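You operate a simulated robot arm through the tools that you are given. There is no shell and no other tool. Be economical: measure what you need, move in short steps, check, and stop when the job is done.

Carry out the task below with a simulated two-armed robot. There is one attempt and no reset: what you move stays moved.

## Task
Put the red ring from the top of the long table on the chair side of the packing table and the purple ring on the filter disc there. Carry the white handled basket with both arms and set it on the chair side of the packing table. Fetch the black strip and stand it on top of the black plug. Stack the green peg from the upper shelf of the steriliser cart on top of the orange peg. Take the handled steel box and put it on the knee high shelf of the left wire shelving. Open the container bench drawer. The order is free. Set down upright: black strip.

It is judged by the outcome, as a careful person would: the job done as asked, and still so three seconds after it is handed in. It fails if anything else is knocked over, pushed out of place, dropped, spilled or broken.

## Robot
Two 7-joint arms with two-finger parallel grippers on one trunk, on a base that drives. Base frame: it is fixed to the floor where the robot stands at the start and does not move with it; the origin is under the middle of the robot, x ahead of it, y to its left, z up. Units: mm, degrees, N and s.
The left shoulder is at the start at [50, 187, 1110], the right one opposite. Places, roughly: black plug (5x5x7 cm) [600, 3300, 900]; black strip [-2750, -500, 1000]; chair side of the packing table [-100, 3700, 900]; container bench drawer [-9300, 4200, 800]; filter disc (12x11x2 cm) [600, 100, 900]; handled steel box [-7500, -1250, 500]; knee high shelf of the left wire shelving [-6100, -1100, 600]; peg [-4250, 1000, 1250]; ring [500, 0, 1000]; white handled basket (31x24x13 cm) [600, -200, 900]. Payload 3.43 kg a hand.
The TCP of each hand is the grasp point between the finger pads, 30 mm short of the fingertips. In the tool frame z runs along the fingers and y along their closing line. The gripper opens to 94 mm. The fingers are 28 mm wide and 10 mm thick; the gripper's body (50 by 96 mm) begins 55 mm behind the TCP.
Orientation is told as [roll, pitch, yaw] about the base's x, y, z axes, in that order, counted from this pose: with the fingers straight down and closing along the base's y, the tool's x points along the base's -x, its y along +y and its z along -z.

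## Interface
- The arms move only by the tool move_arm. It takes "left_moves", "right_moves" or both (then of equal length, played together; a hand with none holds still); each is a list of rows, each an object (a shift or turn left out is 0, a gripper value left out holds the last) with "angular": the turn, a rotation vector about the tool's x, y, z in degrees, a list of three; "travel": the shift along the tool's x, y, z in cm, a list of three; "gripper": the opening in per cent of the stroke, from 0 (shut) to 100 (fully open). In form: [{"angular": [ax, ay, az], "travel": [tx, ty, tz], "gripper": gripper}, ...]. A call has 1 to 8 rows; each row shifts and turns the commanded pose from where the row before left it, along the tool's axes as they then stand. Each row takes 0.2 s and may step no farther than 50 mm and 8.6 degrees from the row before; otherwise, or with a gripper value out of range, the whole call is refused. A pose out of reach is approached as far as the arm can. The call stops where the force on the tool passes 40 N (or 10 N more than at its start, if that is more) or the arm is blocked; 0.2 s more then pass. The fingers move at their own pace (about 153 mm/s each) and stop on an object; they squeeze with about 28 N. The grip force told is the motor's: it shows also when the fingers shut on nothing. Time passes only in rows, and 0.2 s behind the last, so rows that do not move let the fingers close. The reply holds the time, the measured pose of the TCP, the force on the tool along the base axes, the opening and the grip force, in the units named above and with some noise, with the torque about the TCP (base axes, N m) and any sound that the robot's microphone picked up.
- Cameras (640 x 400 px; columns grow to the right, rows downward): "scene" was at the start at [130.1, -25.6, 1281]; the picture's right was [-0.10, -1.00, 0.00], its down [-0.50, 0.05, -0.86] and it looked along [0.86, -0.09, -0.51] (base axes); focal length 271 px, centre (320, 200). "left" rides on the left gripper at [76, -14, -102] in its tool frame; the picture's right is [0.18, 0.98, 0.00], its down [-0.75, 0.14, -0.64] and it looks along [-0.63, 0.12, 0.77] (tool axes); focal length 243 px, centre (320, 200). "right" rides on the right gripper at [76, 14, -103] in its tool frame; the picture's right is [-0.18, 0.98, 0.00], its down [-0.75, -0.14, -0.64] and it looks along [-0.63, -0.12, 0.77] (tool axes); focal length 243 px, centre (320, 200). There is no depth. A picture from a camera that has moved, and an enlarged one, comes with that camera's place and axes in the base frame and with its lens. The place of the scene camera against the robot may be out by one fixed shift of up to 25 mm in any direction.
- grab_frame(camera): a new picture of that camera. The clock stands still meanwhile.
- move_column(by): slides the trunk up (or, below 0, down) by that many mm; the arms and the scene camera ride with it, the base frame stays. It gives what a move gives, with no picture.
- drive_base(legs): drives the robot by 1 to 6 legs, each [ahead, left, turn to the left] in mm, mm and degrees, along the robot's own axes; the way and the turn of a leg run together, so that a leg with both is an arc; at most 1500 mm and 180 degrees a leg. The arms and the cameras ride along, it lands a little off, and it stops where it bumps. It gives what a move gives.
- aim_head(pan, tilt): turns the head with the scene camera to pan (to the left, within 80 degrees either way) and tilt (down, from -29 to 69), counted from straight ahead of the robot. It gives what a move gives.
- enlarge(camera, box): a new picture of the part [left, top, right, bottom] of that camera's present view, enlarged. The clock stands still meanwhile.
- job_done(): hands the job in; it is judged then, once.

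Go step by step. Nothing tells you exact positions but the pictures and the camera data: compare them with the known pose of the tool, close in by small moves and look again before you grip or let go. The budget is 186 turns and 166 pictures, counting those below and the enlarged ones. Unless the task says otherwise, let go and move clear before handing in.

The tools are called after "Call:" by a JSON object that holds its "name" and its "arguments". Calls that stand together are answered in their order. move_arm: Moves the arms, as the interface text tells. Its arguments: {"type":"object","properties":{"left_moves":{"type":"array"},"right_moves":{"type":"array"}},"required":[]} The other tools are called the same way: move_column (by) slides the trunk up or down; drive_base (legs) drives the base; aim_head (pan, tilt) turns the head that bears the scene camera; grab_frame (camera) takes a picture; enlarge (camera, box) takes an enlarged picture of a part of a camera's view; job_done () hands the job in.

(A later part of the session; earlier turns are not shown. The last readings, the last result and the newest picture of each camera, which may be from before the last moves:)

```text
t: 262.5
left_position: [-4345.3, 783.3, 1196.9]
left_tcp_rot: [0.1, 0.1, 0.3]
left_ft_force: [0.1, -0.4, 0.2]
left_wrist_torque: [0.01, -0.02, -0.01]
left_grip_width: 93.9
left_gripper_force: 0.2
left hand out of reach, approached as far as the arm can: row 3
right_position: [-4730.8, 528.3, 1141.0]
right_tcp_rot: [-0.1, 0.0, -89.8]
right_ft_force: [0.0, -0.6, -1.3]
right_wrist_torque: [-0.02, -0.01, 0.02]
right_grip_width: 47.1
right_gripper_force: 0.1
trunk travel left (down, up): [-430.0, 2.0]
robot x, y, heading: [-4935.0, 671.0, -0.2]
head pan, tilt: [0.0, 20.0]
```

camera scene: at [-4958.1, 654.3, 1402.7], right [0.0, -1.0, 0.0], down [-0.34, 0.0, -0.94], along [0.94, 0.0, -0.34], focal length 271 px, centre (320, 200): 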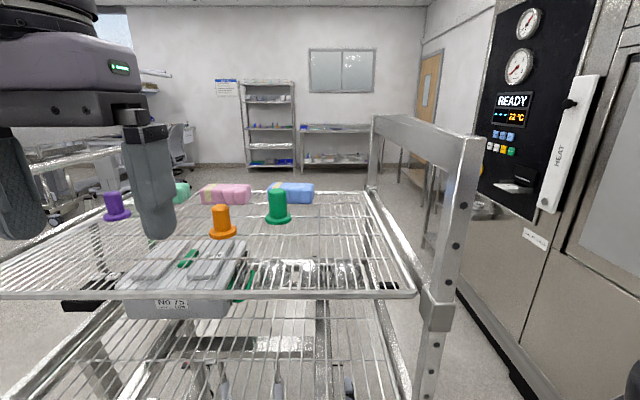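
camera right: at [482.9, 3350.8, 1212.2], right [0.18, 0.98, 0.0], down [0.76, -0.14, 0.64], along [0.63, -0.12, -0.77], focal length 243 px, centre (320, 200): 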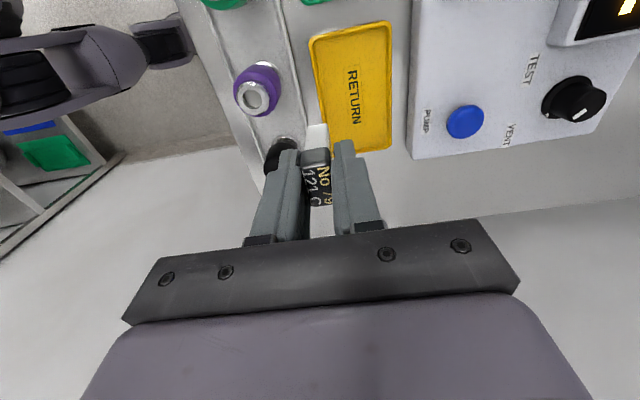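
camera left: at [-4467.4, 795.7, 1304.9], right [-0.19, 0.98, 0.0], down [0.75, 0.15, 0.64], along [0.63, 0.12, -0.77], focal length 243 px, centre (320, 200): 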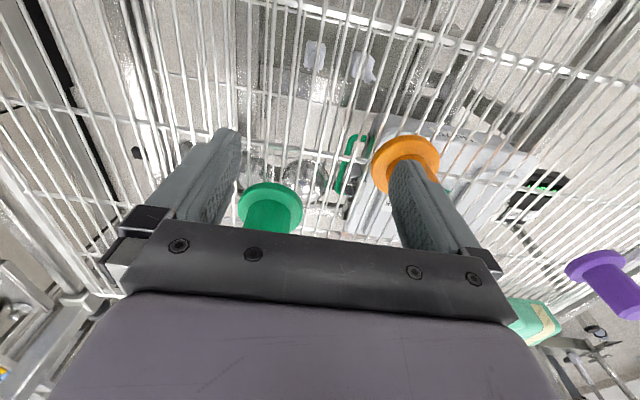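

I need 57 mm more, so I tilt the fingers 25° forward (the same tilt will be used for placing) and move in around the green peg.

Call:
{"name": "move_arm", "arguments": {"left_moves": [{"angular": [0, -8.5, 0]}, {"angular": [0, -8.5, 0]}, {"angular": [0, -8.5, 0]}, {"travel": [-1.8, -0.3, 2.9]}, {}]}}

Call:
{"name": "grab_frame", "arguments": {"camera": "left"}}

Call:
{"name": "enlarge", "arguments": {"camera": "scene", "box": [120, 140, 360, 300]}}

```text
t: 263.7
left_position: [-4317.0, 779.5, 1180.1]
left_tcp_rot: [0.1, -25.5, 0.3]
left_ft_force: [-0.6, 0.2, -0.2]
left_wrist_torque: [0.0, -0.01, 0.01]
left_grip_width: 93.7
left_gripper_force: 0.0
right_position: [-4731.7, 529.3, 1140.6]
right_tcp_rot: [-0.1, -0.1, -90.0]
right_ft_force: [-0.9, -0.6, 0.7]
right_wrist_torque: [-0.01, -0.02, -0.01]
right_grip_width: 46.9
right_gripper_force: 0.1
trunk travel left (down, up): [-430.0, 2.0]
robot x, y, heading: [-4933.4, 671.9, 0.1]
head pan, tilt: [0.0, 20.0]
```

```text
73 pictures are left
camera left: at [-4429.4, 763.4, 1238.9], right [-0.17, 0.98, -0.08], down [0.4, 0.14, 0.9], along [0.9, 0.12, -0.42], focal length 243 px, centre (320, 200)
```

left: 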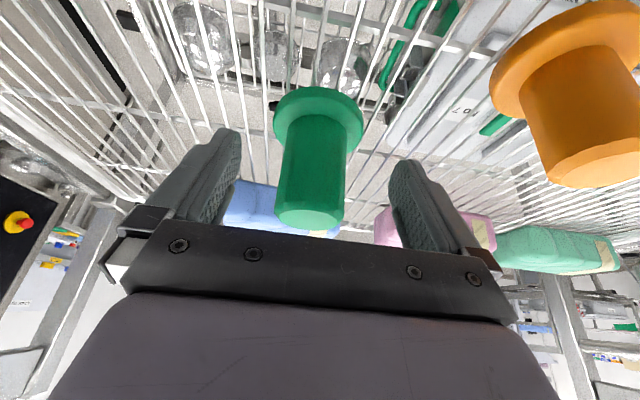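

```text
2.50 times, centred on (240, 220) of scene
camera zoom: at [-4802.2, 656.4, 1402.9], right [0.0, -1.0, 0.0], down [-0.34, 0.0, -0.94], along [0.94, 0.0, -0.34], focal length 676 px, centre (520, 150)
```

zoom: 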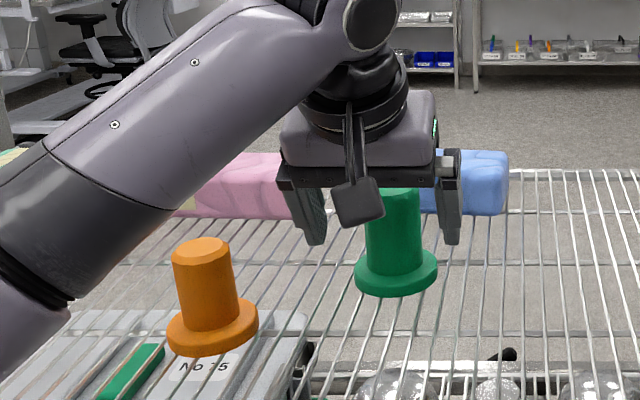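

The peg is between the fingers. I move the last 30 mm in and close.

Call:
{"name": "move_arm", "arguments": {"left_moves": [{"travel": [-1.9, -0.2, 2.9]}, {}, {"gripper": 50}, {"gripper": 0}, {"gripper": 0}, {"gripper": 0}]}}

Call:
{"name": "grab_frame", "arguments": {"camera": "left"}}

```text
t: 265.1
left_position: [-4286.7, 777.2, 1160.8]
left_tcp_rot: [0.1, -25.4, 0.3]
left_ft_force: [-0.7, 0.4, 0.5]
left_wrist_torque: [0.03, -0.01, -0.02]
left_grip_width: 49.5
left_gripper_force: 27.9
right_position: [-4731.4, 527.7, 1141.1]
right_tcp_rot: [-0.1, 0.0, -89.8]
right_ft_force: [-0.2, -1.0, -1.0]
right_wrist_torque: [0.0, 0.04, -0.02]
right_grip_width: 47.0
right_gripper_force: 0.1
trunk travel left (down, up): [-430.0, 2.0]
robot x, y, heading: [-4935.1, 671.2, -0.0]
head pan, tilt: [0.0, 20.0]
```

```text
71 pictures are left
camera left: at [-4399.4, 762.1, 1221.1], right [-0.17, 0.98, -0.08], down [0.4, 0.14, 0.9], along [0.9, 0.12, -0.42], focal length 243 px, centre (320, 200)
```

left: 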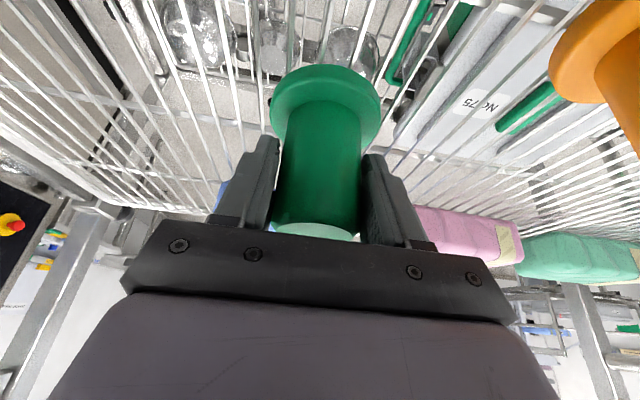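

Peg gripped (49.5 mm). I lift it and draw back to the orange peg's x before moving over it.

Call:
{"name": "move_arm", "arguments": {"left_moves": [{"travel": [-0.86, 0, -1.8]}, {"travel": [2.05, 0, -4.3]}, {"travel": [2.05, 0, -4.3]}, {"travel": [-1.08, 0, -2.26]}, {}]}}

Call:
{"name": "grab_frame", "arguments": {"camera": "left"}}

Call:
{"name": "enlarge", "arguments": {"camera": "scene", "box": [120, 120, 360, 300]}}

```text
t: 266.3
left_position: [-4362.5, 779.6, 1267.9]
left_tcp_rot: [-0.1, -25.3, 0.4]
left_ft_force: [-0.4, 0.3, -0.2]
left_wrist_torque: [0.01, 0.0, -0.03]
left_grip_width: 49.6
left_gripper_force: 28.0
right_position: [-4730.7, 526.4, 1140.2]
right_tcp_rot: [0.0, 0.0, -89.9]
right_ft_force: [-0.6, 0.4, 0.3]
right_wrist_torque: [0.02, -0.02, 0.03]
right_grip_width: 47.2
right_gripper_force: 0.0
trunk travel left (down, up): [-430.0, 2.0]
robot x, y, heading: [-4932.6, 670.0, -0.0]
head pan, tilt: [0.0, 20.0]
```

```text
70 pictures are left
camera left: at [-4474.6, 763.3, 1326.6], right [-0.17, 0.98, -0.08], down [0.4, 0.14, 0.9], along [0.9, 0.12, -0.42], focal length 243 px, centre (320, 200)
```

left: 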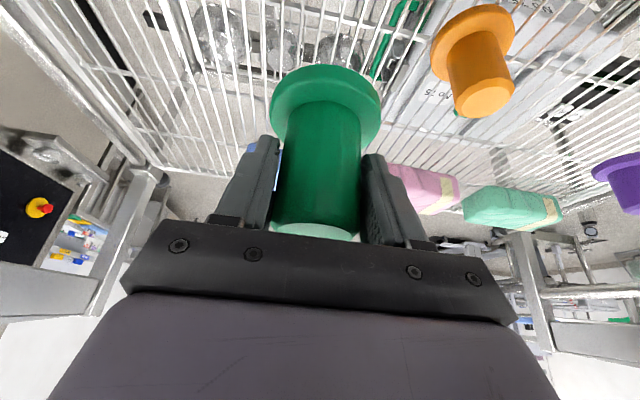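

```text
2.22 times, centred on (240, 210) of scene
camera zoom: at [-4801.8, 656.4, 1402.8], right [0.0, -1.0, 0.0], down [-0.34, 0.0, -0.94], along [0.94, 0.0, -0.34], focal length 601 px, centre (498, 178)
```

zoom: 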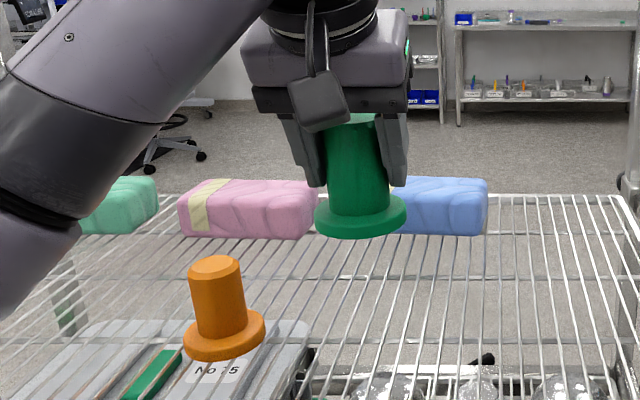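

Orange top centre is (-4362,896). I carry the green peg sideways over it, then look.

Call:
{"name": "move_arm", "arguments": {"left_moves": [{"travel": [0, 3.9, 0]}, {"travel": [0, 3.9, 0]}, {"travel": [0, 3.85, 0]}, {"travel": [0.65, 0, 1.35]}, {}]}}

Call:
{"name": "grab_frame", "arguments": {"camera": "left"}}

Call:
{"name": "enlarge", "arguments": {"camera": "scene", "box": [120, 120, 320, 280]}}

```text
t: 267.5
left_position: [-4363.1, 896.3, 1250.4]
left_tcp_rot: [0.0, -25.5, 0.4]
left_ft_force: [0.9, -0.4, -1.6]
left_wrist_torque: [0.02, 0.02, 0.01]
left_grip_width: 49.5
left_gripper_force: 28.2
right_position: [-4731.0, 527.2, 1141.6]
right_tcp_rot: [0.0, 0.0, -89.9]
right_ft_force: [-0.9, -0.1, -0.5]
right_wrist_torque: [0.02, 0.02, -0.02]
right_grip_width: 47.0
right_gripper_force: 0.1
trunk travel left (down, up): [-430.0, 2.0]
robot x, y, heading: [-4934.0, 672.3, 0.3]
head pan, tilt: [0.0, 20.0]
```

```text
68 pictures are left
camera left: at [-4474.3, 880.2, 1309.8], right [-0.17, 0.98, -0.08], down [0.4, 0.14, 0.9], along [0.9, 0.12, -0.42], focal length 243 px, centre (320, 200)
```

left: 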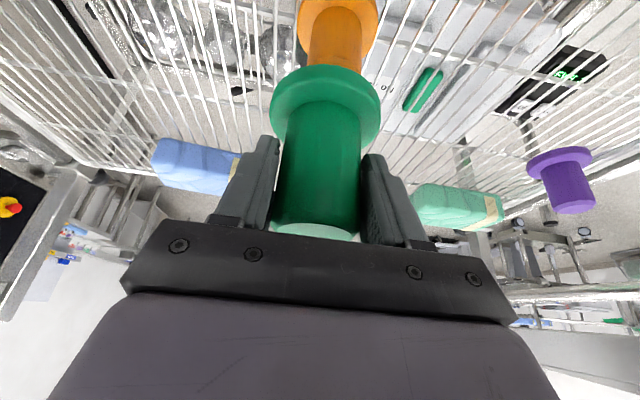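

```text
2.50 times, centred on (220, 200) of scene
camera zoom: at [-4801.9, 656.3, 1402.8], right [0.0, -1.0, 0.0], down [-0.34, 0.0, -0.94], along [0.94, 0.0, -0.34], focal length 676 px, centre (570, 200)
```

zoom: 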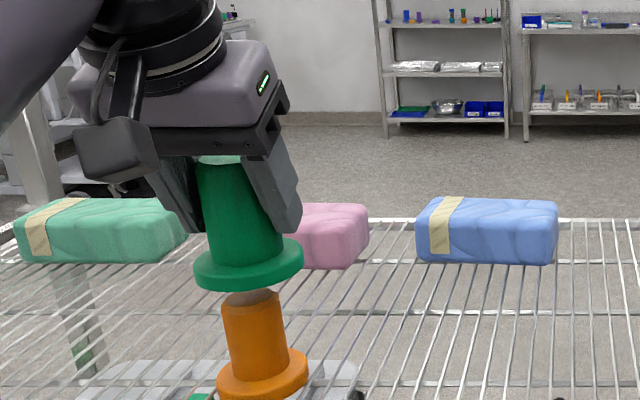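

Aligned in both views. I lower 17 mm, then creep to contact.

Call:
{"name": "move_arm", "arguments": {"left_moves": [{"travel": [0.25, 0, 0.95]}, {"travel": [0.3, 0, 0.63]}, {}]}}

Call:
{"name": "enlarge", "arguments": {"camera": "scene", "box": [120, 120, 320, 280]}}

```text
t: 268.3
left_position: [-4361.2, 895.5, 1235.2]
left_tcp_rot: [0.0, -25.6, 0.4]
left_ft_force: [-0.3, 0.2, -0.7]
left_wrist_torque: [-0.01, -0.02, 0.02]
left_grip_width: 49.5
left_gripper_force: 27.9
right_position: [-4730.2, 527.7, 1142.2]
right_tcp_rot: [-0.1, 0.1, -89.9]
right_ft_force: [0.1, -0.1, 0.1]
right_wrist_torque: [0.0, -0.02, -0.01]
right_grip_width: 47.0
right_gripper_force: 0.0
trunk travel left (down, up): [-430.0, 2.0]
robot x, y, heading: [-4932.5, 671.2, 0.1]
head pan, tilt: [0.0, 20.0]
```

```text
2.50 times, centred on (220, 200) of scene
camera zoom: at [-4801.8, 656.1, 1402.8], right [0.0, -1.0, 0.0], down [-0.34, 0.0, -0.94], along [0.94, 0.0, -0.34], focal length 676 px, centre (570, 200)
```

zoom: 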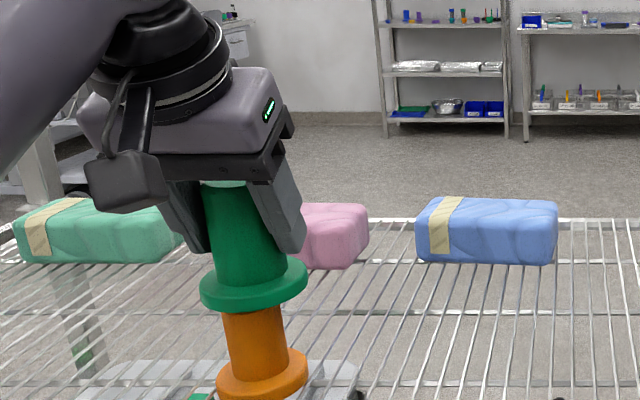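

Call:
{"name": "move_arm", "arguments": {"left_moves": [{"travel": [0.086, 0, 0.18]}, {"travel": [0.086, 0, 0.18]}, {}]}}

```text
t: 269.1
left_position: [-4360.6, 897.3, 1230.9]
left_tcp_rot: [0.0, -25.6, 0.3]
left_ft_force: [2.3, 0.8, 5.1]
left_wrist_torque: [0.02, -0.08, 0.01]
left_grip_width: 49.3
left_gripper_force: 27.9
right_position: [-4732.0, 528.4, 1142.8]
right_tcp_rot: [0.0, 0.1, -89.9]
right_ft_force: [0.0, -0.2, 0.2]
right_wrist_torque: [-0.01, 0.02, 0.05]
right_grip_width: 47.1
right_gripper_force: 0.1
trunk travel left (down, up): [-430.0, 2.0]
robot x, y, heading: [-4936.3, 673.9, -0.0]
head pan, tilt: [0.0, 20.0]
```

Light contact (5 N). I check the stack before letting go.

Call:
{"name": "enlarge", "arguments": {"camera": "scene", "box": [160, 180, 280, 290]}}

Call:
{"name": "grab_frame", "arguments": {"camera": "left"}}

```text
3.64 times, centred on (220, 235) of scene
camera zoom: at [-4802.2, 655.9, 1402.9], right [0.0, -1.0, 0.0], down [-0.34, 0.0, -0.94], along [0.94, 0.0, -0.34], focal length 984 px, centre (684, 73)
```

zoom: 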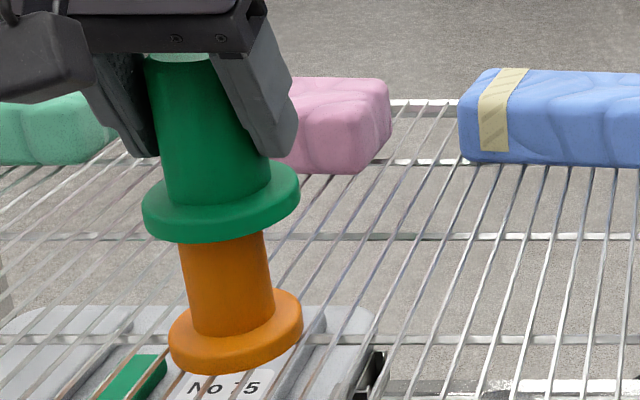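

```text
64 pictures are left
camera left: at [-4473.4, 881.4, 1290.7], right [-0.17, 0.98, -0.08], down [0.4, 0.14, 0.9], along [0.9, 0.12, -0.42], focal length 243 px, centre (320, 200)
```

left: 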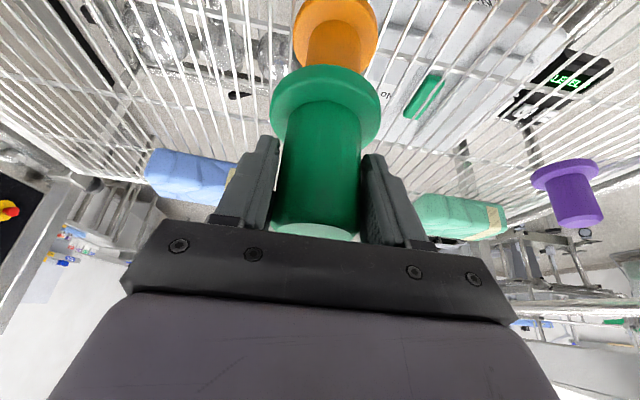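

The stack looks coaxial. I open and withdraw along the fingers.

Call:
{"name": "move_arm", "arguments": {"left_moves": [{"gripper": 70}, {"gripper": 100}, {"gripper": 100}, {"travel": [0, 0, -3]}, {"travel": [0, 0, -4]}, {"travel": [0, 0, -4]}]}}

Call:
{"name": "enlarge", "arguments": {"camera": "scene", "box": [120, 120, 320, 290]}}

Call:
{"name": "grab_frame", "arguments": {"camera": "left"}}

```text
t: 270.5
left_position: [-4407.8, 893.2, 1329.9]
left_tcp_rot: [0.0, -25.4, 0.4]
left_ft_force: [0.2, -0.9, -0.6]
left_wrist_torque: [-0.02, -0.01, 0.01]
left_grip_width: 93.9
left_gripper_force: 0.0
right_position: [-4732.0, 527.8, 1142.1]
right_tcp_rot: [0.0, 0.1, -89.9]
right_ft_force: [-0.9, -0.1, -0.6]
right_wrist_torque: [0.02, 0.0, 0.03]
right_grip_width: 46.9
right_gripper_force: 0.0
trunk travel left (down, up): [-430.0, 2.0]
robot x, y, heading: [-4933.6, 676.5, 0.1]
head pan, tilt: [0.0, 20.0]
```

```text
2.35 times, centred on (220, 205) of scene
camera zoom: at [-4802.6, 655.8, 1402.8], right [0.0, -1.0, 0.0], down [-0.34, 0.0, -0.94], along [0.94, 0.0, -0.34], focal length 637 px, centre (555, 188)
```

zoom: 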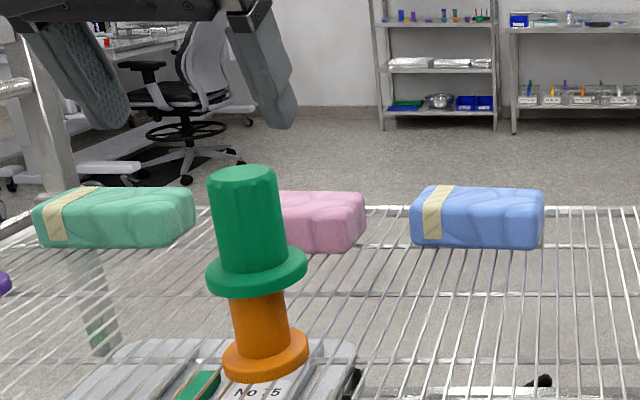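

```text
62 pictures are left
camera left: at [-4520.9, 878.4, 1389.2], right [-0.17, 0.98, -0.08], down [0.4, 0.14, 0.9], along [0.9, 0.12, -0.42], focal length 243 px, centre (320, 200)
```

left: 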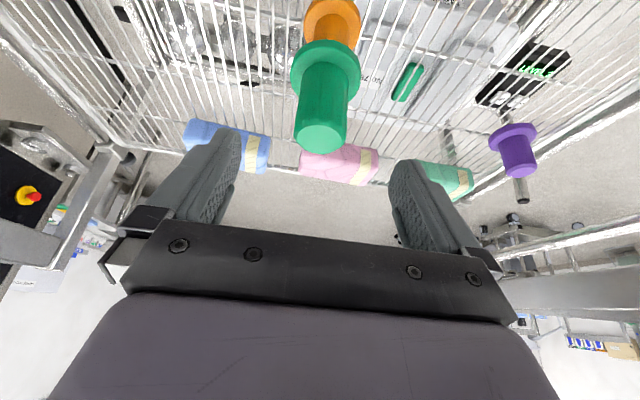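

The green peg stands on the orange one. Now the steel box near (-7500,-1250): I back away, reset the arms, turn to face -y and look.

Call:
{"name": "drive_base", "arguments": {"legs": [[-600, 0, 0], [0, 0, -90], [0, -1000, 0]]}}

Call:
{"name": "move_arm", "arguments": {"left_moves": [{"angular": [0, 8.5, 0]}, {"angular": [0, 8.5, 0]}, {"angular": [0, 8.5, 0]}, {"travel": [0.5, 0, 4.5]}, {"travel": [0.5, 0, 4.5]}, {"travel": [0.5, 0, 4.5]}, {"travel": [0.5, 0, 4.5]}, {"travel": [0.5, 0, 4.5]}], "right_moves": [{"travel": [0, 4.5, 0]}, {"travel": [0, 4.5, 0]}, {"travel": [0, 4.5, 0]}, {"travel": [0, 4.5, 0]}, {"angular": [0, 0, -8.5]}, {"angular": [0, 0, -8.5]}, {"angular": [0, 0, -8.5]}, {"angular": [0, 0, -8.5]}]}}

Call:
{"name": "move_arm", "arguments": {"right_moves": [{"angular": [0, 0, -8.5], "gripper": 100}, {"angular": [0, 0, -8.5]}, {"angular": [0, 0, -8.5]}, {"angular": [0, 0, -8.5]}, {"angular": [0, 0, -8.5]}, {"angular": [0, 0, -8.5]}, {"angular": [0, 0, -5]}]}}

Call:
{"name": "aim_head", "arguments": {"pan": 0, "tilt": 18}}

Call:
{"name": "grab_frame", "arguments": {"camera": "scene"}}

```text
t: 282.4
left_position: [-6295.3, 135.6, 1328.2]
left_tcp_rot: [0.0, -25.3, -89.5]
left_ft_force: [-0.1, 0.0, 0.5]
left_wrist_torque: [-0.01, 0.0, 0.0]
left_grip_width: 94.0
left_gripper_force: 0.0
right_position: [-6662.5, 461.0, 1141.8]
right_tcp_rot: [0.0, 0.1, -179.8]
right_ft_force: [0.1, 0.2, 0.7]
right_wrist_torque: [0.0, -0.02, -0.02]
right_grip_width: 47.1
right_gripper_force: 0.1
trunk travel left (down, up): [-430.0, 2.0]
robot x, y, heading: [-6515.5, 664.5, -89.9]
head pan, tilt: [0.0, 20.0]
```

```text
t: 284.2
left_position: [-6293.1, 160.9, 1101.6]
left_tcp_rot: [-0.1, 0.1, -89.4]
left_ft_force: [0.2, 0.2, -0.4]
left_wrist_torque: [0.02, -0.04, 0.0]
left_grip_width: 94.0
left_gripper_force: 0.0
right_position: [-6660.2, 278.2, 1141.7]
right_tcp_rot: [0.0, 0.2, -145.6]
right_ft_force: [0.8, 0.5, -0.2]
right_wrist_torque: [0.04, 0.04, 0.0]
right_grip_width: 47.0
right_gripper_force: 0.1
trunk travel left (down, up): [-430.0, 2.0]
robot x, y, heading: [-6519.4, 661.6, -90.1]
head pan, tilt: [0.0, 20.0]
```

```text
t: 285.8
left_position: [-6293.9, 161.9, 1102.5]
left_tcp_rot: [0.0, 0.1, -89.5]
left_ft_force: [-0.4, 0.1, -0.8]
left_wrist_torque: [0.0, 0.0, 0.04]
left_grip_width: 93.8
left_gripper_force: 0.1
right_position: [-6660.0, 278.6, 1141.5]
right_tcp_rot: [0.1, 0.0, -89.6]
right_ft_force: [-0.2, 0.3, -0.5]
right_wrist_torque: [-0.02, 0.02, 0.03]
right_grip_width: 94.2
right_gripper_force: 0.1
trunk travel left (down, up): [-430.0, 2.0]
robot x, y, heading: [-6514.3, 665.6, -90.1]
head pan, tilt: [0.0, 20.0]
```

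```text
t: 286.4
left_position: [-6293.3, 161.8, 1102.3]
left_tcp_rot: [0.1, 0.1, -89.5]
left_ft_force: [0.0, 0.3, 0.6]
left_wrist_torque: [-0.02, -0.02, 0.01]
left_grip_width: 94.3
left_gripper_force: 0.0
right_position: [-6659.6, 280.2, 1141.1]
right_tcp_rot: [0.1, 0.0, -89.7]
right_ft_force: [-0.1, 0.1, 0.0]
right_wrist_torque: [0.0, 0.01, 0.0]
right_grip_width: 94.1
right_gripper_force: 0.2
trunk travel left (down, up): [-430.0, 2.0]
robot x, y, heading: [-6519.2, 663.6, -89.6]
head pan, tilt: [0.0, 18.0]
```

```text
61 pictures are left
camera scene: at [-6534.9, 495.4, 1406.0], right [-1.0, 0.0, 0.0], down [0.0, 0.31, -0.95], along [0.0, -0.95, -0.31], focal length 271 px, centre (320, 200)
```

scene: 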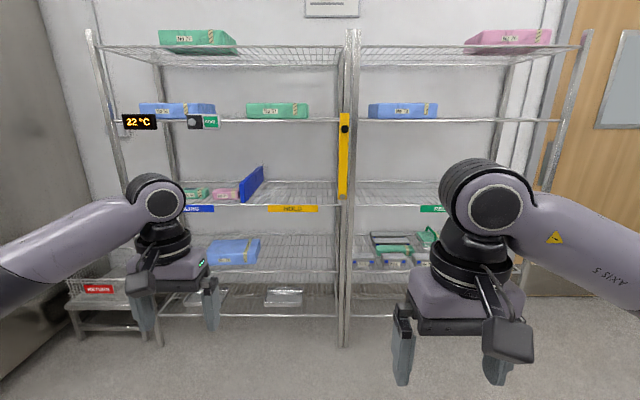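

Two wire shelving units are ahead; the left one's knee-high shelf is the row with the blue pack. The steel box should be on the right unit behind my arm, so I shift right and look.

Call:
{"name": "drive_base", "arguments": {"legs": [[300, -850, 0]]}}

Call:
{"name": "aim_head", "arguments": {"pan": 0, "tilt": 30}}

Call:
{"name": "grab_frame", "arguments": {"camera": "scene"}}

```text
t: 291.2
left_position: [-7172.1, -134.9, 1102.4]
left_tcp_rot: [0.0, 0.1, -90.4]
left_ft_force: [0.0, 0.3, 0.3]
left_wrist_torque: [-0.01, 0.01, 0.04]
left_grip_width: 93.9
left_gripper_force: 0.0
right_position: [-7537.9, -11.2, 1140.7]
right_tcp_rot: [0.2, 0.1, -90.7]
right_ft_force: [-1.2, 1.1, 0.4]
right_wrist_torque: [-0.02, -0.01, 0.01]
right_grip_width: 93.9
right_gripper_force: 0.0
trunk travel left (down, up): [-430.0, 2.0]
robot x, y, heading: [-7383.8, 372.9, -90.8]
head pan, tilt: [0.0, 18.0]
```

```text
t: 292.0
left_position: [-7171.9, -134.7, 1102.6]
left_tcp_rot: [0.0, 0.0, -90.5]
left_ft_force: [0.3, -0.5, -0.4]
left_wrist_torque: [0.0, 0.01, 0.02]
left_grip_width: 94.0
left_gripper_force: 0.1
right_position: [-7537.7, -10.1, 1142.2]
right_tcp_rot: [0.2, 0.0, -90.7]
right_ft_force: [0.0, 0.1, -0.7]
right_wrist_torque: [0.02, 0.01, -0.01]
right_grip_width: 94.2
right_gripper_force: 0.0
trunk travel left (down, up): [-430.0, 2.0]
robot x, y, heading: [-7385.8, 370.6, -91.0]
head pan, tilt: [0.0, 30.0]
```

```text
60 pictures are left
camera scene: at [-7408.5, 206.0, 1386.8], right [-1.0, 0.01, 0.0], down [0.01, 0.5, -0.87], along [-0.01, -0.87, -0.5], focal length 271 px, centre (320, 200)
```

scene: 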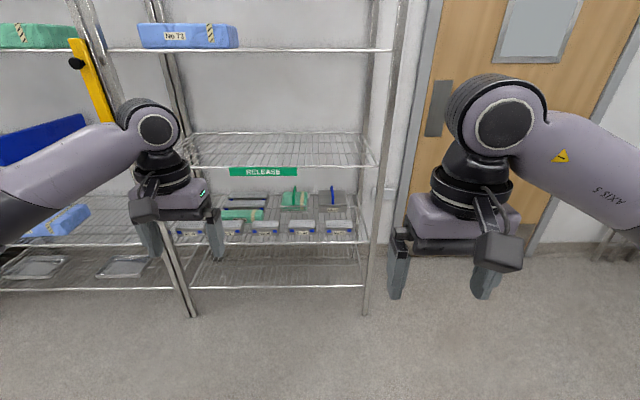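

Call:
{"name": "enlarge", "arguments": {"camera": "scene", "box": [160, 120, 390, 260]}}

```text
2.78 times, centred on (275, 190) of scene
camera zoom: at [-7408.5, 206.0, 1386.8], right [-1.0, 0.01, 0.0], down [0.01, 0.5, -0.87], along [-0.01, -0.87, -0.5], focal length 753 px, centre (445, 228)
```

zoom: 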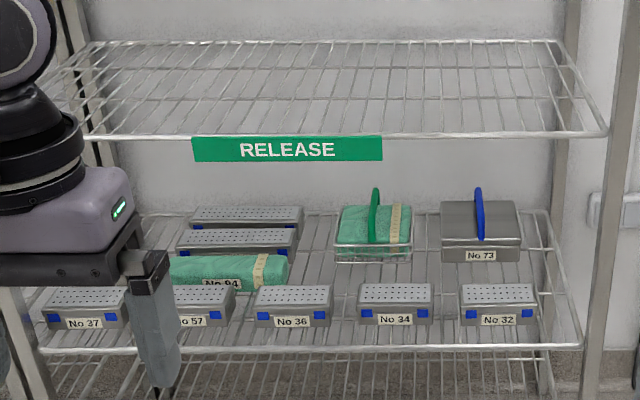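

The target is steel box "No 73" with the blue handle, in the back row of the right unit. I line up my left hand with it, lower the trunk and tilt the left hand forward to look in.

Call:
{"name": "drive_base", "arguments": {"legs": [[350, -215, 1]]}}

Call:
{"name": "move_column", "arguments": {"by": -330}}

Call:
{"name": "move_arm", "arguments": {"left_moves": [{"angular": [0, -8.5, 0], "travel": [0, -2, 0]}, {"angular": [0, -8.5, 0], "travel": [0, -2, 0]}, {"angular": [0, -8.5, 0], "travel": [0, -2, 0]}, {"angular": [0, -8.5, 0], "travel": [0, -2, 0]}, {"angular": [0, -8.5, 0], "travel": [0, -2, 0]}, {"angular": [0, -7.5, 0]}]}}

Call:
{"name": "grab_frame", "arguments": {"camera": "left"}}

Call:
{"name": "grab_frame", "arguments": {"camera": "scene"}}

```text
t: 294.5
left_position: [-7382.7, -482.5, 1102.3]
left_tcp_rot: [0.0, 0.1, -90.1]
left_ft_force: [-1.1, 0.4, -0.2]
left_wrist_torque: [0.01, -0.05, -0.01]
left_grip_width: 94.1
left_gripper_force: 0.1
right_position: [-7749.7, -361.0, 1142.3]
right_tcp_rot: [0.2, 0.2, -90.3]
right_ft_force: [0.6, -0.2, -0.2]
right_wrist_torque: [0.0, -0.05, -0.04]
right_grip_width: 93.9
right_gripper_force: 0.1
trunk travel left (down, up): [-430.0, 2.0]
robot x, y, heading: [-7605.2, 21.4, -90.1]
head pan, tilt: [0.0, 30.0]
```

```text
t: 297.8
left_position: [-7382.9, -482.2, 771.9]
left_tcp_rot: [0.0, 0.2, -90.0]
left_ft_force: [-0.9, 1.2, 0.9]
left_wrist_torque: [-0.02, -0.02, 0.01]
left_grip_width: 93.8
left_gripper_force: 0.0
right_position: [-7748.5, -359.5, 813.4]
right_tcp_rot: [0.0, 0.0, -90.4]
right_ft_force: [0.5, -0.6, 0.4]
right_wrist_torque: [0.0, 0.02, 0.04]
right_grip_width: 94.0
right_gripper_force: 0.1
trunk travel left (down, up): [-100.0, 332.0]
robot x, y, heading: [-7604.5, 23.3, -90.2]
head pan, tilt: [0.0, 30.0]
```

```text
t: 299.2
left_position: [-7481.4, -480.9, 772.8]
left_tcp_rot: [-0.1, -50.1, -90.0]
left_ft_force: [-0.4, -0.1, 0.0]
left_wrist_torque: [0.0, -0.01, -0.02]
left_grip_width: 94.3
left_gripper_force: 0.1
right_position: [-7749.3, -359.8, 811.3]
right_tcp_rot: [0.1, 0.0, -90.3]
right_ft_force: [0.8, 0.6, -0.3]
right_wrist_torque: [-0.03, -0.03, -0.02]
right_grip_width: 93.9
right_gripper_force: 0.1
trunk travel left (down, up): [-100.0, 332.0]
robot x, y, heading: [-7601.0, 26.6, -90.3]
head pan, tilt: [0.0, 30.0]
```

```text
58 pictures are left
camera left: at [-7496.2, -354.2, 781.1], right [0.98, 0.12, -0.14], down [0.14, 0.01, 0.99], along [0.12, -0.99, -0.01], focal length 243 px, centre (320, 200)
```

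left: 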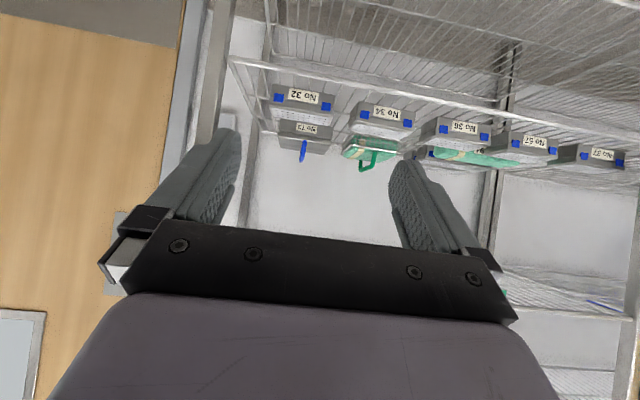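

```text
57 pictures are left
camera scene: at [-7621.1, -143.5, 1056.7], right [-1.0, 0.01, 0.0], down [0.0, 0.5, -0.87], along [-0.01, -0.87, -0.5], focal length 271 px, centre (320, 200)
```

scene: 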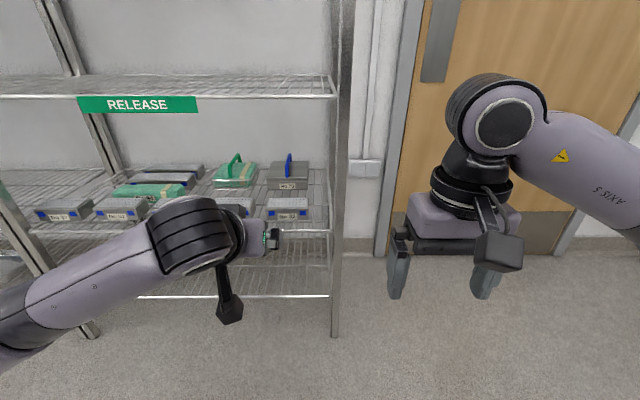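

I lower the trunk 90 mm for a second hand-camera view to fix the handle's distance.

Call:
{"name": "move_column", "arguments": {"by": -95}}

Call:
{"name": "enlarge", "arguments": {"camera": "left", "box": [220, 40, 460, 200]}}

```text
t: 300.5
left_position: [-7481.7, -480.9, 679.4]
left_tcp_rot: [0.0, -49.9, -90.1]
left_ft_force: [0.4, -0.2, 0.7]
left_wrist_torque: [0.01, 0.0, 0.0]
left_grip_width: 94.1
left_gripper_force: 0.0
right_position: [-7749.6, -360.9, 717.3]
right_tcp_rot: [0.1, 0.0, -90.3]
right_ft_force: [-0.5, 0.3, 0.1]
right_wrist_torque: [0.01, 0.0, 0.03]
right_grip_width: 93.9
right_gripper_force: 0.0
trunk travel left (down, up): [-5.0, 427.0]
robot x, y, heading: [-7604.0, 21.8, -90.5]
head pan, tilt: [0.0, 30.0]
```

```text
2.50 times, centred on (340, 120) of left
camera zoom: at [-7495.9, -354.3, 686.2], right [0.98, 0.12, -0.14], down [0.14, 0.01, 0.99], along [0.12, -0.99, -0.01], focal length 606 px, centre (270, 400)
```

zoom: 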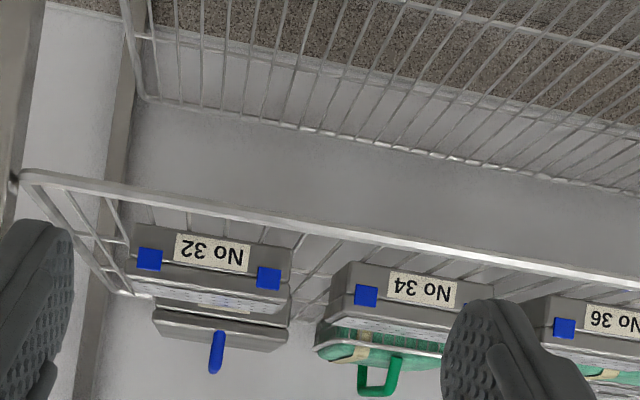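

Handle is about (-7477,-1150), top z≈649; the shelf front edge is at y≈-820. I tuck the right hand back and drive forward so the left hand enters above the front boxes.

Call:
{"name": "move_arm", "arguments": {"right_moves": [{"travel": [4.5, 0, 0]}, {"travel": [4.5, 0, 0]}, {"travel": [4.5, 0, 0]}, {"travel": [4, 0, 0]}]}}

Call:
{"name": "drive_base", "arguments": {"legs": [[480, 0, 0.4]]}}

Call:
{"name": "grab_frame", "arguments": {"camera": "left"}}

Call:
{"name": "grab_frame", "arguments": {"camera": "scene"}}

```text
t: 301.3
left_position: [-7482.9, -480.5, 678.5]
left_tcp_rot: [0.0, -50.1, -90.0]
left_ft_force: [0.8, -1.2, 0.1]
left_wrist_torque: [-0.02, 0.03, 0.0]
left_grip_width: 94.0
left_gripper_force: 0.0
right_position: [-7749.3, -225.2, 715.4]
right_tcp_rot: [-0.6, -0.6, -91.2]
right_ft_force: [-8.4, -24.6, -4.0]
right_wrist_torque: [2.33, -0.91, 0.61]
right_grip_width: 94.1
right_gripper_force: 0.0
trunk travel left (down, up): [-5.0, 427.0]
robot x, y, heading: [-7605.6, 25.0, -90.3]
head pan, tilt: [0.0, 30.0]
stopped in row 4 (right hand): the force on the tool passed its limit (the readings are from after the stop); the commanded pose is now the measured one
```

```text
t: 302.3
left_position: [-7481.7, -505.8, 679.9]
left_tcp_rot: [-0.2, -50.0, -89.9]
left_ft_force: [-0.5, 0.5, 0.1]
left_wrist_torque: [-0.03, 0.0, 0.01]
left_grip_width: 94.0
left_gripper_force: 0.1
right_position: [-7749.9, -251.3, 715.8]
right_tcp_rot: [-0.6, -0.4, -91.3]
right_ft_force: [-0.6, -0.5, -1.3]
right_wrist_torque: [0.1, -0.03, 0.05]
right_grip_width: 93.9
right_gripper_force: 0.0
trunk travel left (down, up): [-5.0, 427.0]
robot x, y, heading: [-7600.7, -1.8, -90.6]
head pan, tilt: [0.0, 30.0]
stopped in leg 1: the force on the tool passed its limit (the readings are from after the stop); the commanded pose is now the measured one
```

```text
55 pictures are left
camera left: at [-7495.6, -379.3, 686.1], right [0.98, 0.12, -0.14], down [0.14, 0.01, 0.99], along [0.12, -0.99, -0.01], focal length 243 px, centre (320, 200)
```

left: 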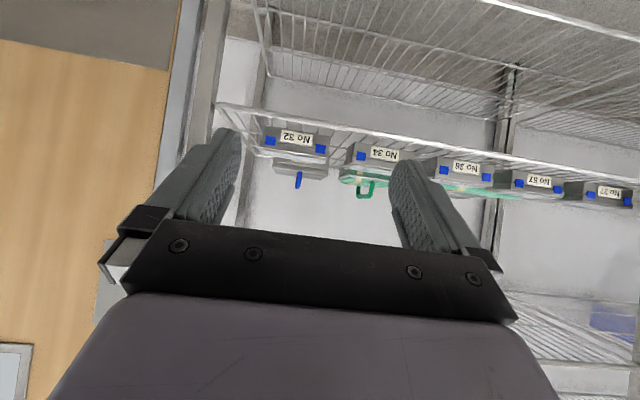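

```text
54 pictures are left
camera scene: at [-7621.0, -168.7, 961.7], right [-1.0, 0.01, 0.0], down [0.0, 0.5, -0.87], along [0.0, -0.87, -0.5], focal length 271 px, centre (320, 200)
```

scene: 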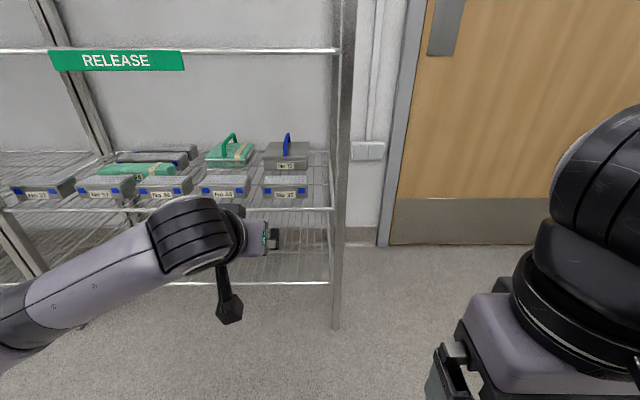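

The right hand had touched my own base; I move it slightly forward and outward, then drive in.

Call:
{"name": "move_arm", "arguments": {"right_moves": [{"travel": [-2.5, -2.5, 0], "angular": [0.6, 0.5, 0]}, {"travel": [-2, -3, -3]}]}}

Call:
{"name": "drive_base", "arguments": {"legs": [[450, 0, 0.5]]}}

Call:
{"name": "grab_frame", "arguments": {"camera": "left"}}

Call:
{"name": "grab_frame", "arguments": {"camera": "scene"}}

```text
t: 302.9
left_position: [-7482.8, -506.0, 678.3]
left_tcp_rot: [0.0, -49.9, -90.0]
left_ft_force: [0.1, 0.6, 0.0]
left_wrist_torque: [0.01, -0.02, 0.02]
left_grip_width: 94.1
left_gripper_force: 0.1
right_position: [-7804.4, -295.3, 748.3]
right_tcp_rot: [-1.2, 0.0, -91.1]
right_ft_force: [-0.1, 0.4, -0.3]
right_wrist_torque: [0.01, 0.0, 0.0]
right_grip_width: 93.7
right_gripper_force: 0.0
trunk travel left (down, up): [-5.0, 427.0]
robot x, y, heading: [-7603.2, -2.9, -90.1]
head pan, tilt: [0.0, 30.0]
```

```text
t: 305.6
left_position: [-7480.5, -952.2, 679.1]
left_tcp_rot: [0.0, -50.0, -89.6]
left_ft_force: [-0.1, 0.0, -0.8]
left_wrist_torque: [-0.02, 0.04, 0.0]
left_grip_width: 94.1
left_gripper_force: 0.0
right_position: [-7803.7, -741.3, 748.1]
right_tcp_rot: [-1.1, 0.0, -90.9]
right_ft_force: [-0.7, 0.1, -0.5]
right_wrist_torque: [0.0, -0.02, 0.0]
right_grip_width: 93.9
right_gripper_force: 0.1
trunk travel left (down, up): [-5.0, 427.0]
robot x, y, heading: [-7601.5, -450.8, -89.9]
head pan, tilt: [0.0, 30.0]
```

```text
53 pictures are left
camera left: at [-7494.7, -824.8, 686.1], right [0.98, 0.12, -0.14], down [0.14, 0.01, 0.99], along [0.12, -0.99, -0.01], focal length 243 px, centre (320, 200)
```

left: 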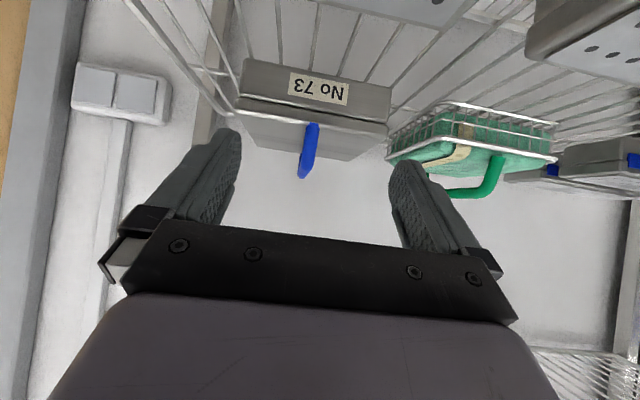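

```text
52 pictures are left
camera scene: at [-7621.4, -614.8, 961.7], right [-1.0, 0.0, 0.0], down [0.0, 0.5, -0.87], along [0.0, -0.87, -0.5], focal length 271 px, centre (320, 200)
```

scene: 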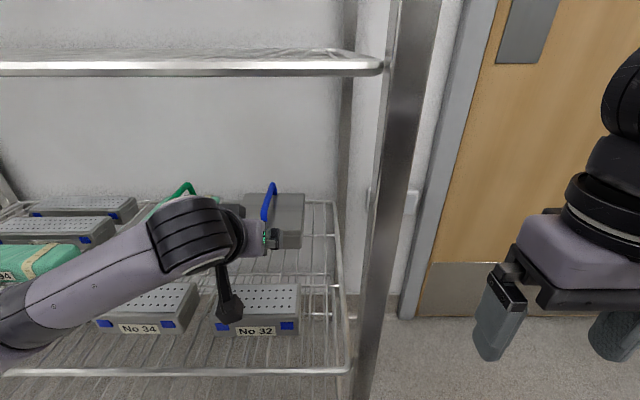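

Handle bar is around (-7481, -1130…-1215), z≈645. I reach in 150 mm at constant height and look again.

Call:
{"name": "move_arm", "arguments": {"left_moves": [{"travel": [-2.4, 0, 2.87]}, {"travel": [-2.4, 0, 2.87]}, {"travel": [-2.4, 0, 2.87]}, {"travel": [-2.4, 0, 2.87]}, {}]}}

Call:
{"name": "grab_frame", "arguments": {"camera": "left"}}

Call:
{"name": "enlarge", "arguments": {"camera": "scene", "box": [180, 140, 360, 260]}}

```text
t: 306.8
left_position: [-7481.0, -1103.0, 677.5]
left_tcp_rot: [-0.1, -50.0, -89.7]
left_ft_force: [0.5, -0.4, 0.3]
left_wrist_torque: [-0.02, 0.01, -0.01]
left_grip_width: 94.1
left_gripper_force: 0.1
right_position: [-7803.6, -742.7, 747.7]
right_tcp_rot: [-1.2, 0.0, -91.0]
right_ft_force: [0.8, 0.3, 0.4]
right_wrist_torque: [-0.04, 0.01, 0.03]
right_grip_width: 94.0
right_gripper_force: 0.0
trunk travel left (down, up): [-5.0, 427.0]
robot x, y, heading: [-7602.8, -453.9, -89.9]
head pan, tilt: [0.0, 30.0]
```

```text
51 pictures are left
camera left: at [-7495.8, -976.0, 685.5], right [0.98, 0.12, -0.14], down [0.14, 0.01, 0.99], along [0.12, -0.99, -0.01], focal length 243 px, centre (320, 200)
```

left: 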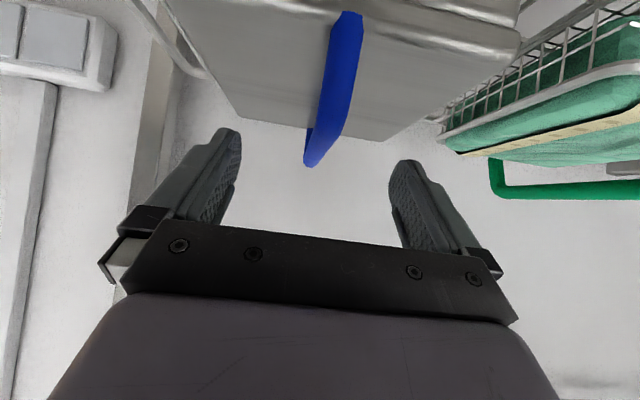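

```text
3.33 times, centred on (270, 200) of scene
camera zoom: at [-7621.4, -614.9, 961.7], right [-1.0, 0.0, 0.0], down [0.0, 0.5, -0.87], along [0.0, -0.87, -0.5], focal length 902 px, centre (487, 200)
```

zoom: 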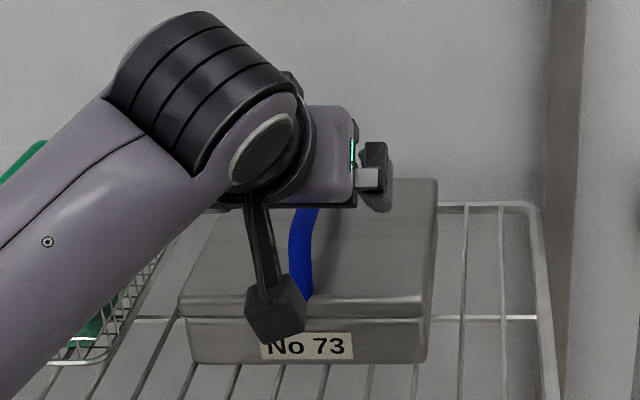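

Handle centre ≈ y -1160, bar top ≈ 650, and it lies between my fingers. I move in, close, and check the grip.

Call:
{"name": "move_arm", "arguments": {"left_moves": [{"travel": [-0.57, 0, 3.2]}, {"travel": [-0.57, 0, 3.2]}, {}, {"gripper": 40}, {"gripper": 0}, {"gripper": 0}, {"gripper": 0}]}}

Call:
{"name": "grab_frame", "arguments": {"camera": "left"}}

```text
t: 308.4
left_position: [-7481.2, -1156.9, 646.1]
left_tcp_rot: [-0.1, -50.0, -89.5]
left_ft_force: [0.2, -2.8, 0.3]
left_wrist_torque: [0.05, 0.03, -0.02]
left_grip_width: 18.8
left_gripper_force: 27.9
right_position: [-7803.9, -741.8, 748.4]
right_tcp_rot: [-1.1, 0.0, -90.8]
right_ft_force: [0.0, -0.3, 0.2]
right_wrist_torque: [0.04, 0.0, 0.01]
right_grip_width: 94.0
right_gripper_force: 0.0
trunk travel left (down, up): [-5.0, 427.0]
robot x, y, heading: [-7603.5, -446.7, -90.0]
head pan, tilt: [0.0, 30.0]
```

```text
49 pictures are left
camera left: at [-7495.9, -1030.9, 653.1], right [0.98, 0.12, -0.14], down [0.14, 0.01, 0.99], along [0.12, -0.99, -0.01], focal length 243 px, centre (320, 200)
```

left: 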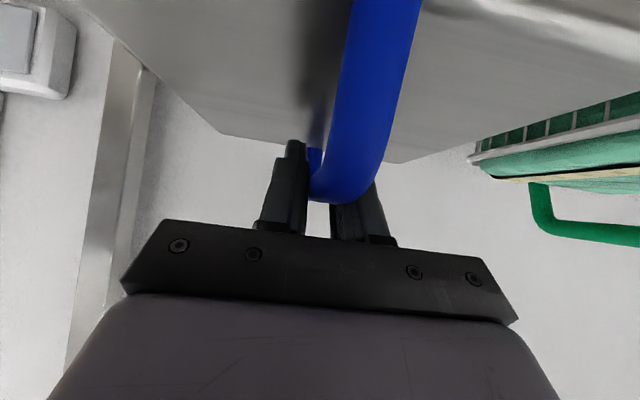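

Handle gripped (18.8 mm). I lift 30 mm with the trunk and check how it hangs.

Call:
{"name": "move_column", "arguments": {"by": 30}}

Call:
{"name": "grab_frame", "arguments": {"camera": "scene"}}

```text
t: 309.2
left_position: [-7481.3, -1156.9, 674.0]
left_tcp_rot: [0.0, -49.8, -89.6]
left_ft_force: [-0.1, 1.2, -8.0]
left_wrist_torque: [0.01, 0.0, -0.01]
left_grip_width: 18.8
left_gripper_force: 28.0
right_position: [-7803.1, -742.1, 777.9]
right_tcp_rot: [-1.1, 0.1, -90.8]
right_ft_force: [0.1, -0.2, -1.5]
right_wrist_torque: [-0.02, 0.01, 0.03]
right_grip_width: 94.0
right_gripper_force: 0.1
trunk travel left (down, up): [-35.0, 397.0]
robot x, y, heading: [-7602.6, -446.7, -90.0]
head pan, tilt: [0.0, 30.0]
```

```text
48 pictures are left
camera scene: at [-7621.3, -615.6, 991.5], right [-1.0, 0.0, 0.0], down [0.0, 0.5, -0.87], along [0.0, -0.87, -0.5], focal length 271 px, centre (320, 200)
```

scene: 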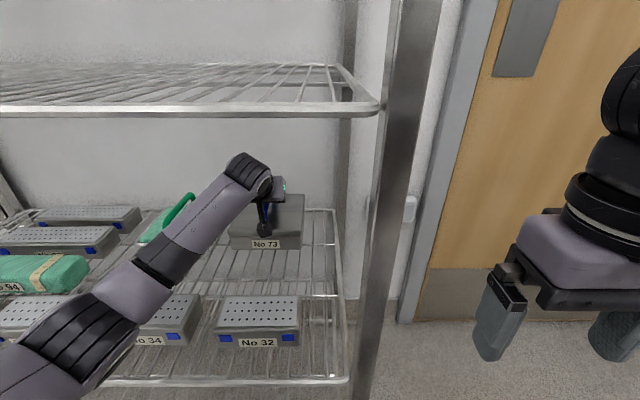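

Balanced (8 N, no torque). I raise 45 mm more to clear the front boxes, back straight out, and move to the left unit.

Call:
{"name": "move_column", "arguments": {"by": 48}}

Call:
{"name": "drive_base", "arguments": {"legs": [[-500, 0, 0], [0, 1300, 0]]}}

Call:
{"name": "aim_head", "arguments": {"pan": 10, "tilt": 25}}

Call:
{"name": "grab_frame", "arguments": {"camera": "scene"}}

Call:
{"name": "grab_frame", "arguments": {"camera": "right"}}

```text
t: 310.1
left_position: [-7480.0, -1157.4, 723.8]
left_tcp_rot: [-0.1, -49.9, -89.6]
left_ft_force: [0.1, -0.1, -8.3]
left_wrist_torque: [0.02, 0.01, 0.01]
left_grip_width: 18.9
left_gripper_force: 27.9
right_position: [-7802.5, -741.4, 826.0]
right_tcp_rot: [-1.1, 0.1, -90.8]
right_ft_force: [0.2, 0.1, 0.3]
right_wrist_torque: [0.0, -0.01, -0.02]
right_grip_width: 94.0
right_gripper_force: 0.0
trunk travel left (down, up): [-83.0, 349.0]
robot x, y, heading: [-7605.4, -451.1, -89.6]
head pan, tilt: [0.0, 30.0]
```

```text
t: 319.0
left_position: [-6223.7, -693.5, 723.1]
left_tcp_rot: [0.0, -49.9, -91.9]
left_ft_force: [-0.2, 0.0, -8.2]
left_wrist_torque: [0.03, 0.01, 0.03]
left_grip_width: 18.9
left_gripper_force: 28.1
right_position: [-6530.5, -267.1, 824.3]
right_tcp_rot: [-1.0, 0.0, -93.1]
right_ft_force: [0.3, 1.3, -1.0]
right_wrist_torque: [0.02, -0.02, -0.02]
right_grip_width: 94.2
right_gripper_force: 0.1
trunk travel left (down, up): [-83.0, 349.0]
robot x, y, heading: [-6319.5, 20.2, -92.3]
head pan, tilt: [0.0, 30.0]
```

```text
t: 319.8
left_position: [-6224.7, -692.5, 722.7]
left_tcp_rot: [-0.1, -49.9, -91.8]
left_ft_force: [-0.2, 0.4, -8.8]
left_wrist_torque: [0.01, 0.03, 0.0]
left_grip_width: 18.6
left_gripper_force: 27.9
right_position: [-6529.8, -264.7, 825.8]
right_tcp_rot: [-1.1, 0.1, -93.1]
right_ft_force: [-0.3, 0.7, -0.2]
right_wrist_torque: [-0.01, -0.02, 0.01]
right_grip_width: 93.8
right_gripper_force: 0.1
trunk travel left (down, up): [-83.0, 349.0]
robot x, y, heading: [-6317.4, 20.6, -92.2]
head pan, tilt: [10.0, 25.0]
```

```text
47 pictures are left
camera scene: at [-6326.3, -147.8, 1047.5], right [-0.99, -0.14, 0.0], down [-0.06, 0.42, -0.91], along [0.12, -0.9, -0.42], focal length 271 px, centre (320, 200)
```

scene: 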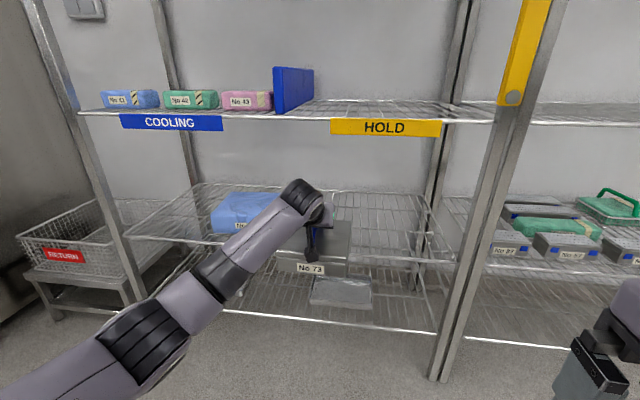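

```text
46 pictures are left
camera right: at [-6508.4, -190.7, 928.4], right [0.97, -0.24, -0.02], down [-0.17, -0.75, 0.64], along [-0.17, -0.62, -0.76], focal length 243 px, centre (320, 200)
```

right: 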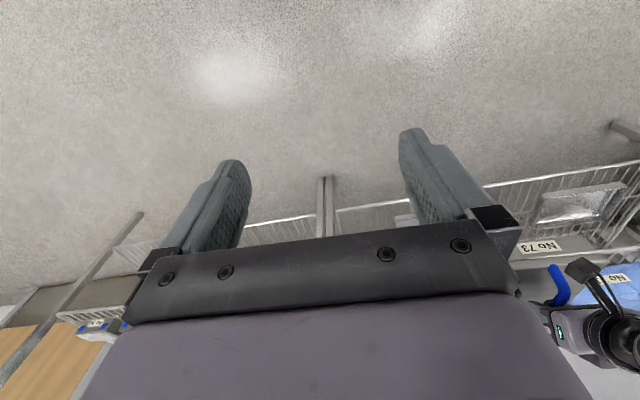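

The knee-high shelf (z≈539) has free space right of the blue pack (its edge x≈-6077). I'll set the box at about (-6228,-1050): straighten and drive in.

Call:
{"name": "drive_base", "arguments": {"legs": [[0, -30, 2.2], [355, 0, 0]]}}

Call:
{"name": "aim_head", "arguments": {"pan": 5, "tilt": 30}}

Call:
{"name": "grab_frame", "arguments": {"camera": "scene"}}

Call:
{"name": "grab_frame", "arguments": {"camera": "left"}}

```text
t: 322.4
left_position: [-6219.4, -1028.7, 722.4]
left_tcp_rot: [-0.1, -49.8, -89.1]
left_ft_force: [0.0, -0.2, -7.9]
left_wrist_torque: [0.01, 0.02, 0.0]
left_grip_width: 19.1
left_gripper_force: 27.6
right_position: [-6544.1, -615.1, 825.5]
right_tcp_rot: [-1.1, 0.2, -90.4]
right_ft_force: [-0.4, 0.6, 1.0]
right_wrist_torque: [0.01, -0.03, 0.01]
right_grip_width: 93.9
right_gripper_force: 0.0
trunk travel left (down, up): [-83.0, 349.0]
robot x, y, heading: [-6347.6, -322.6, -89.4]
head pan, tilt: [10.0, 25.0]
```

```text
t: 323.1
left_position: [-6218.1, -1027.8, 722.0]
left_tcp_rot: [-0.1, -49.7, -89.1]
left_ft_force: [-0.7, -0.2, -8.8]
left_wrist_torque: [0.0, -0.01, 0.01]
left_grip_width: 18.6
left_gripper_force: 27.9
right_position: [-6543.6, -616.1, 825.2]
right_tcp_rot: [-1.0, 0.1, -90.3]
right_ft_force: [0.7, 0.2, 0.9]
right_wrist_torque: [0.0, 0.01, 0.04]
right_grip_width: 93.9
right_gripper_force: 0.1
trunk travel left (down, up): [-83.0, 349.0]
robot x, y, heading: [-6343.5, -323.3, -89.6]
head pan, tilt: [5.0, 30.0]
```

```text
45 pictures are left
camera scene: at [-6355.5, -486.9, 1039.6], right [-1.0, -0.1, 0.0], down [-0.05, 0.5, -0.87], along [0.08, -0.86, -0.5], focal length 271 px, centre (320, 200)
```

scene: 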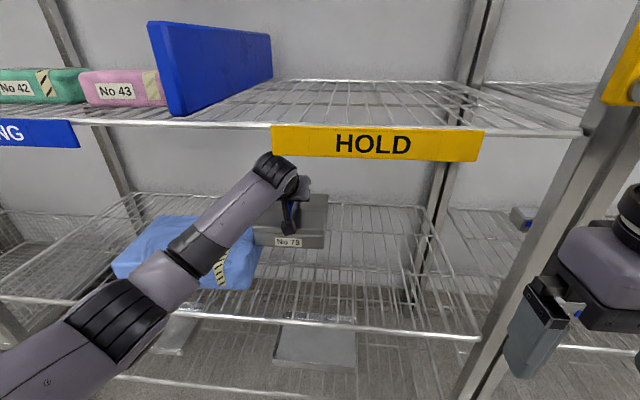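

```text
44 pictures are left
camera left: at [-6233.8, -901.7, 729.6], right [0.98, 0.13, -0.14], down [0.14, 0.01, 0.99], along [0.13, -0.99, -0.01], focal length 243 px, centre (320, 200)
```

left: 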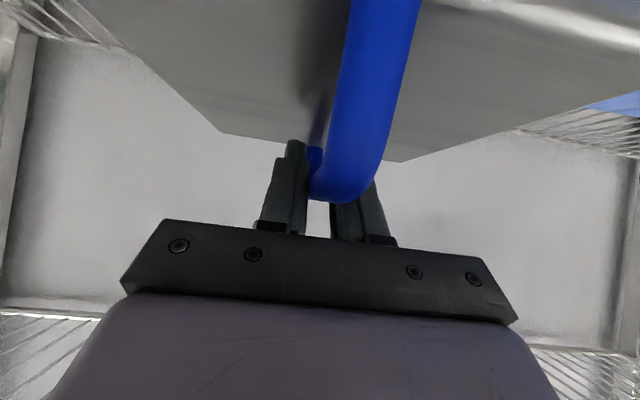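

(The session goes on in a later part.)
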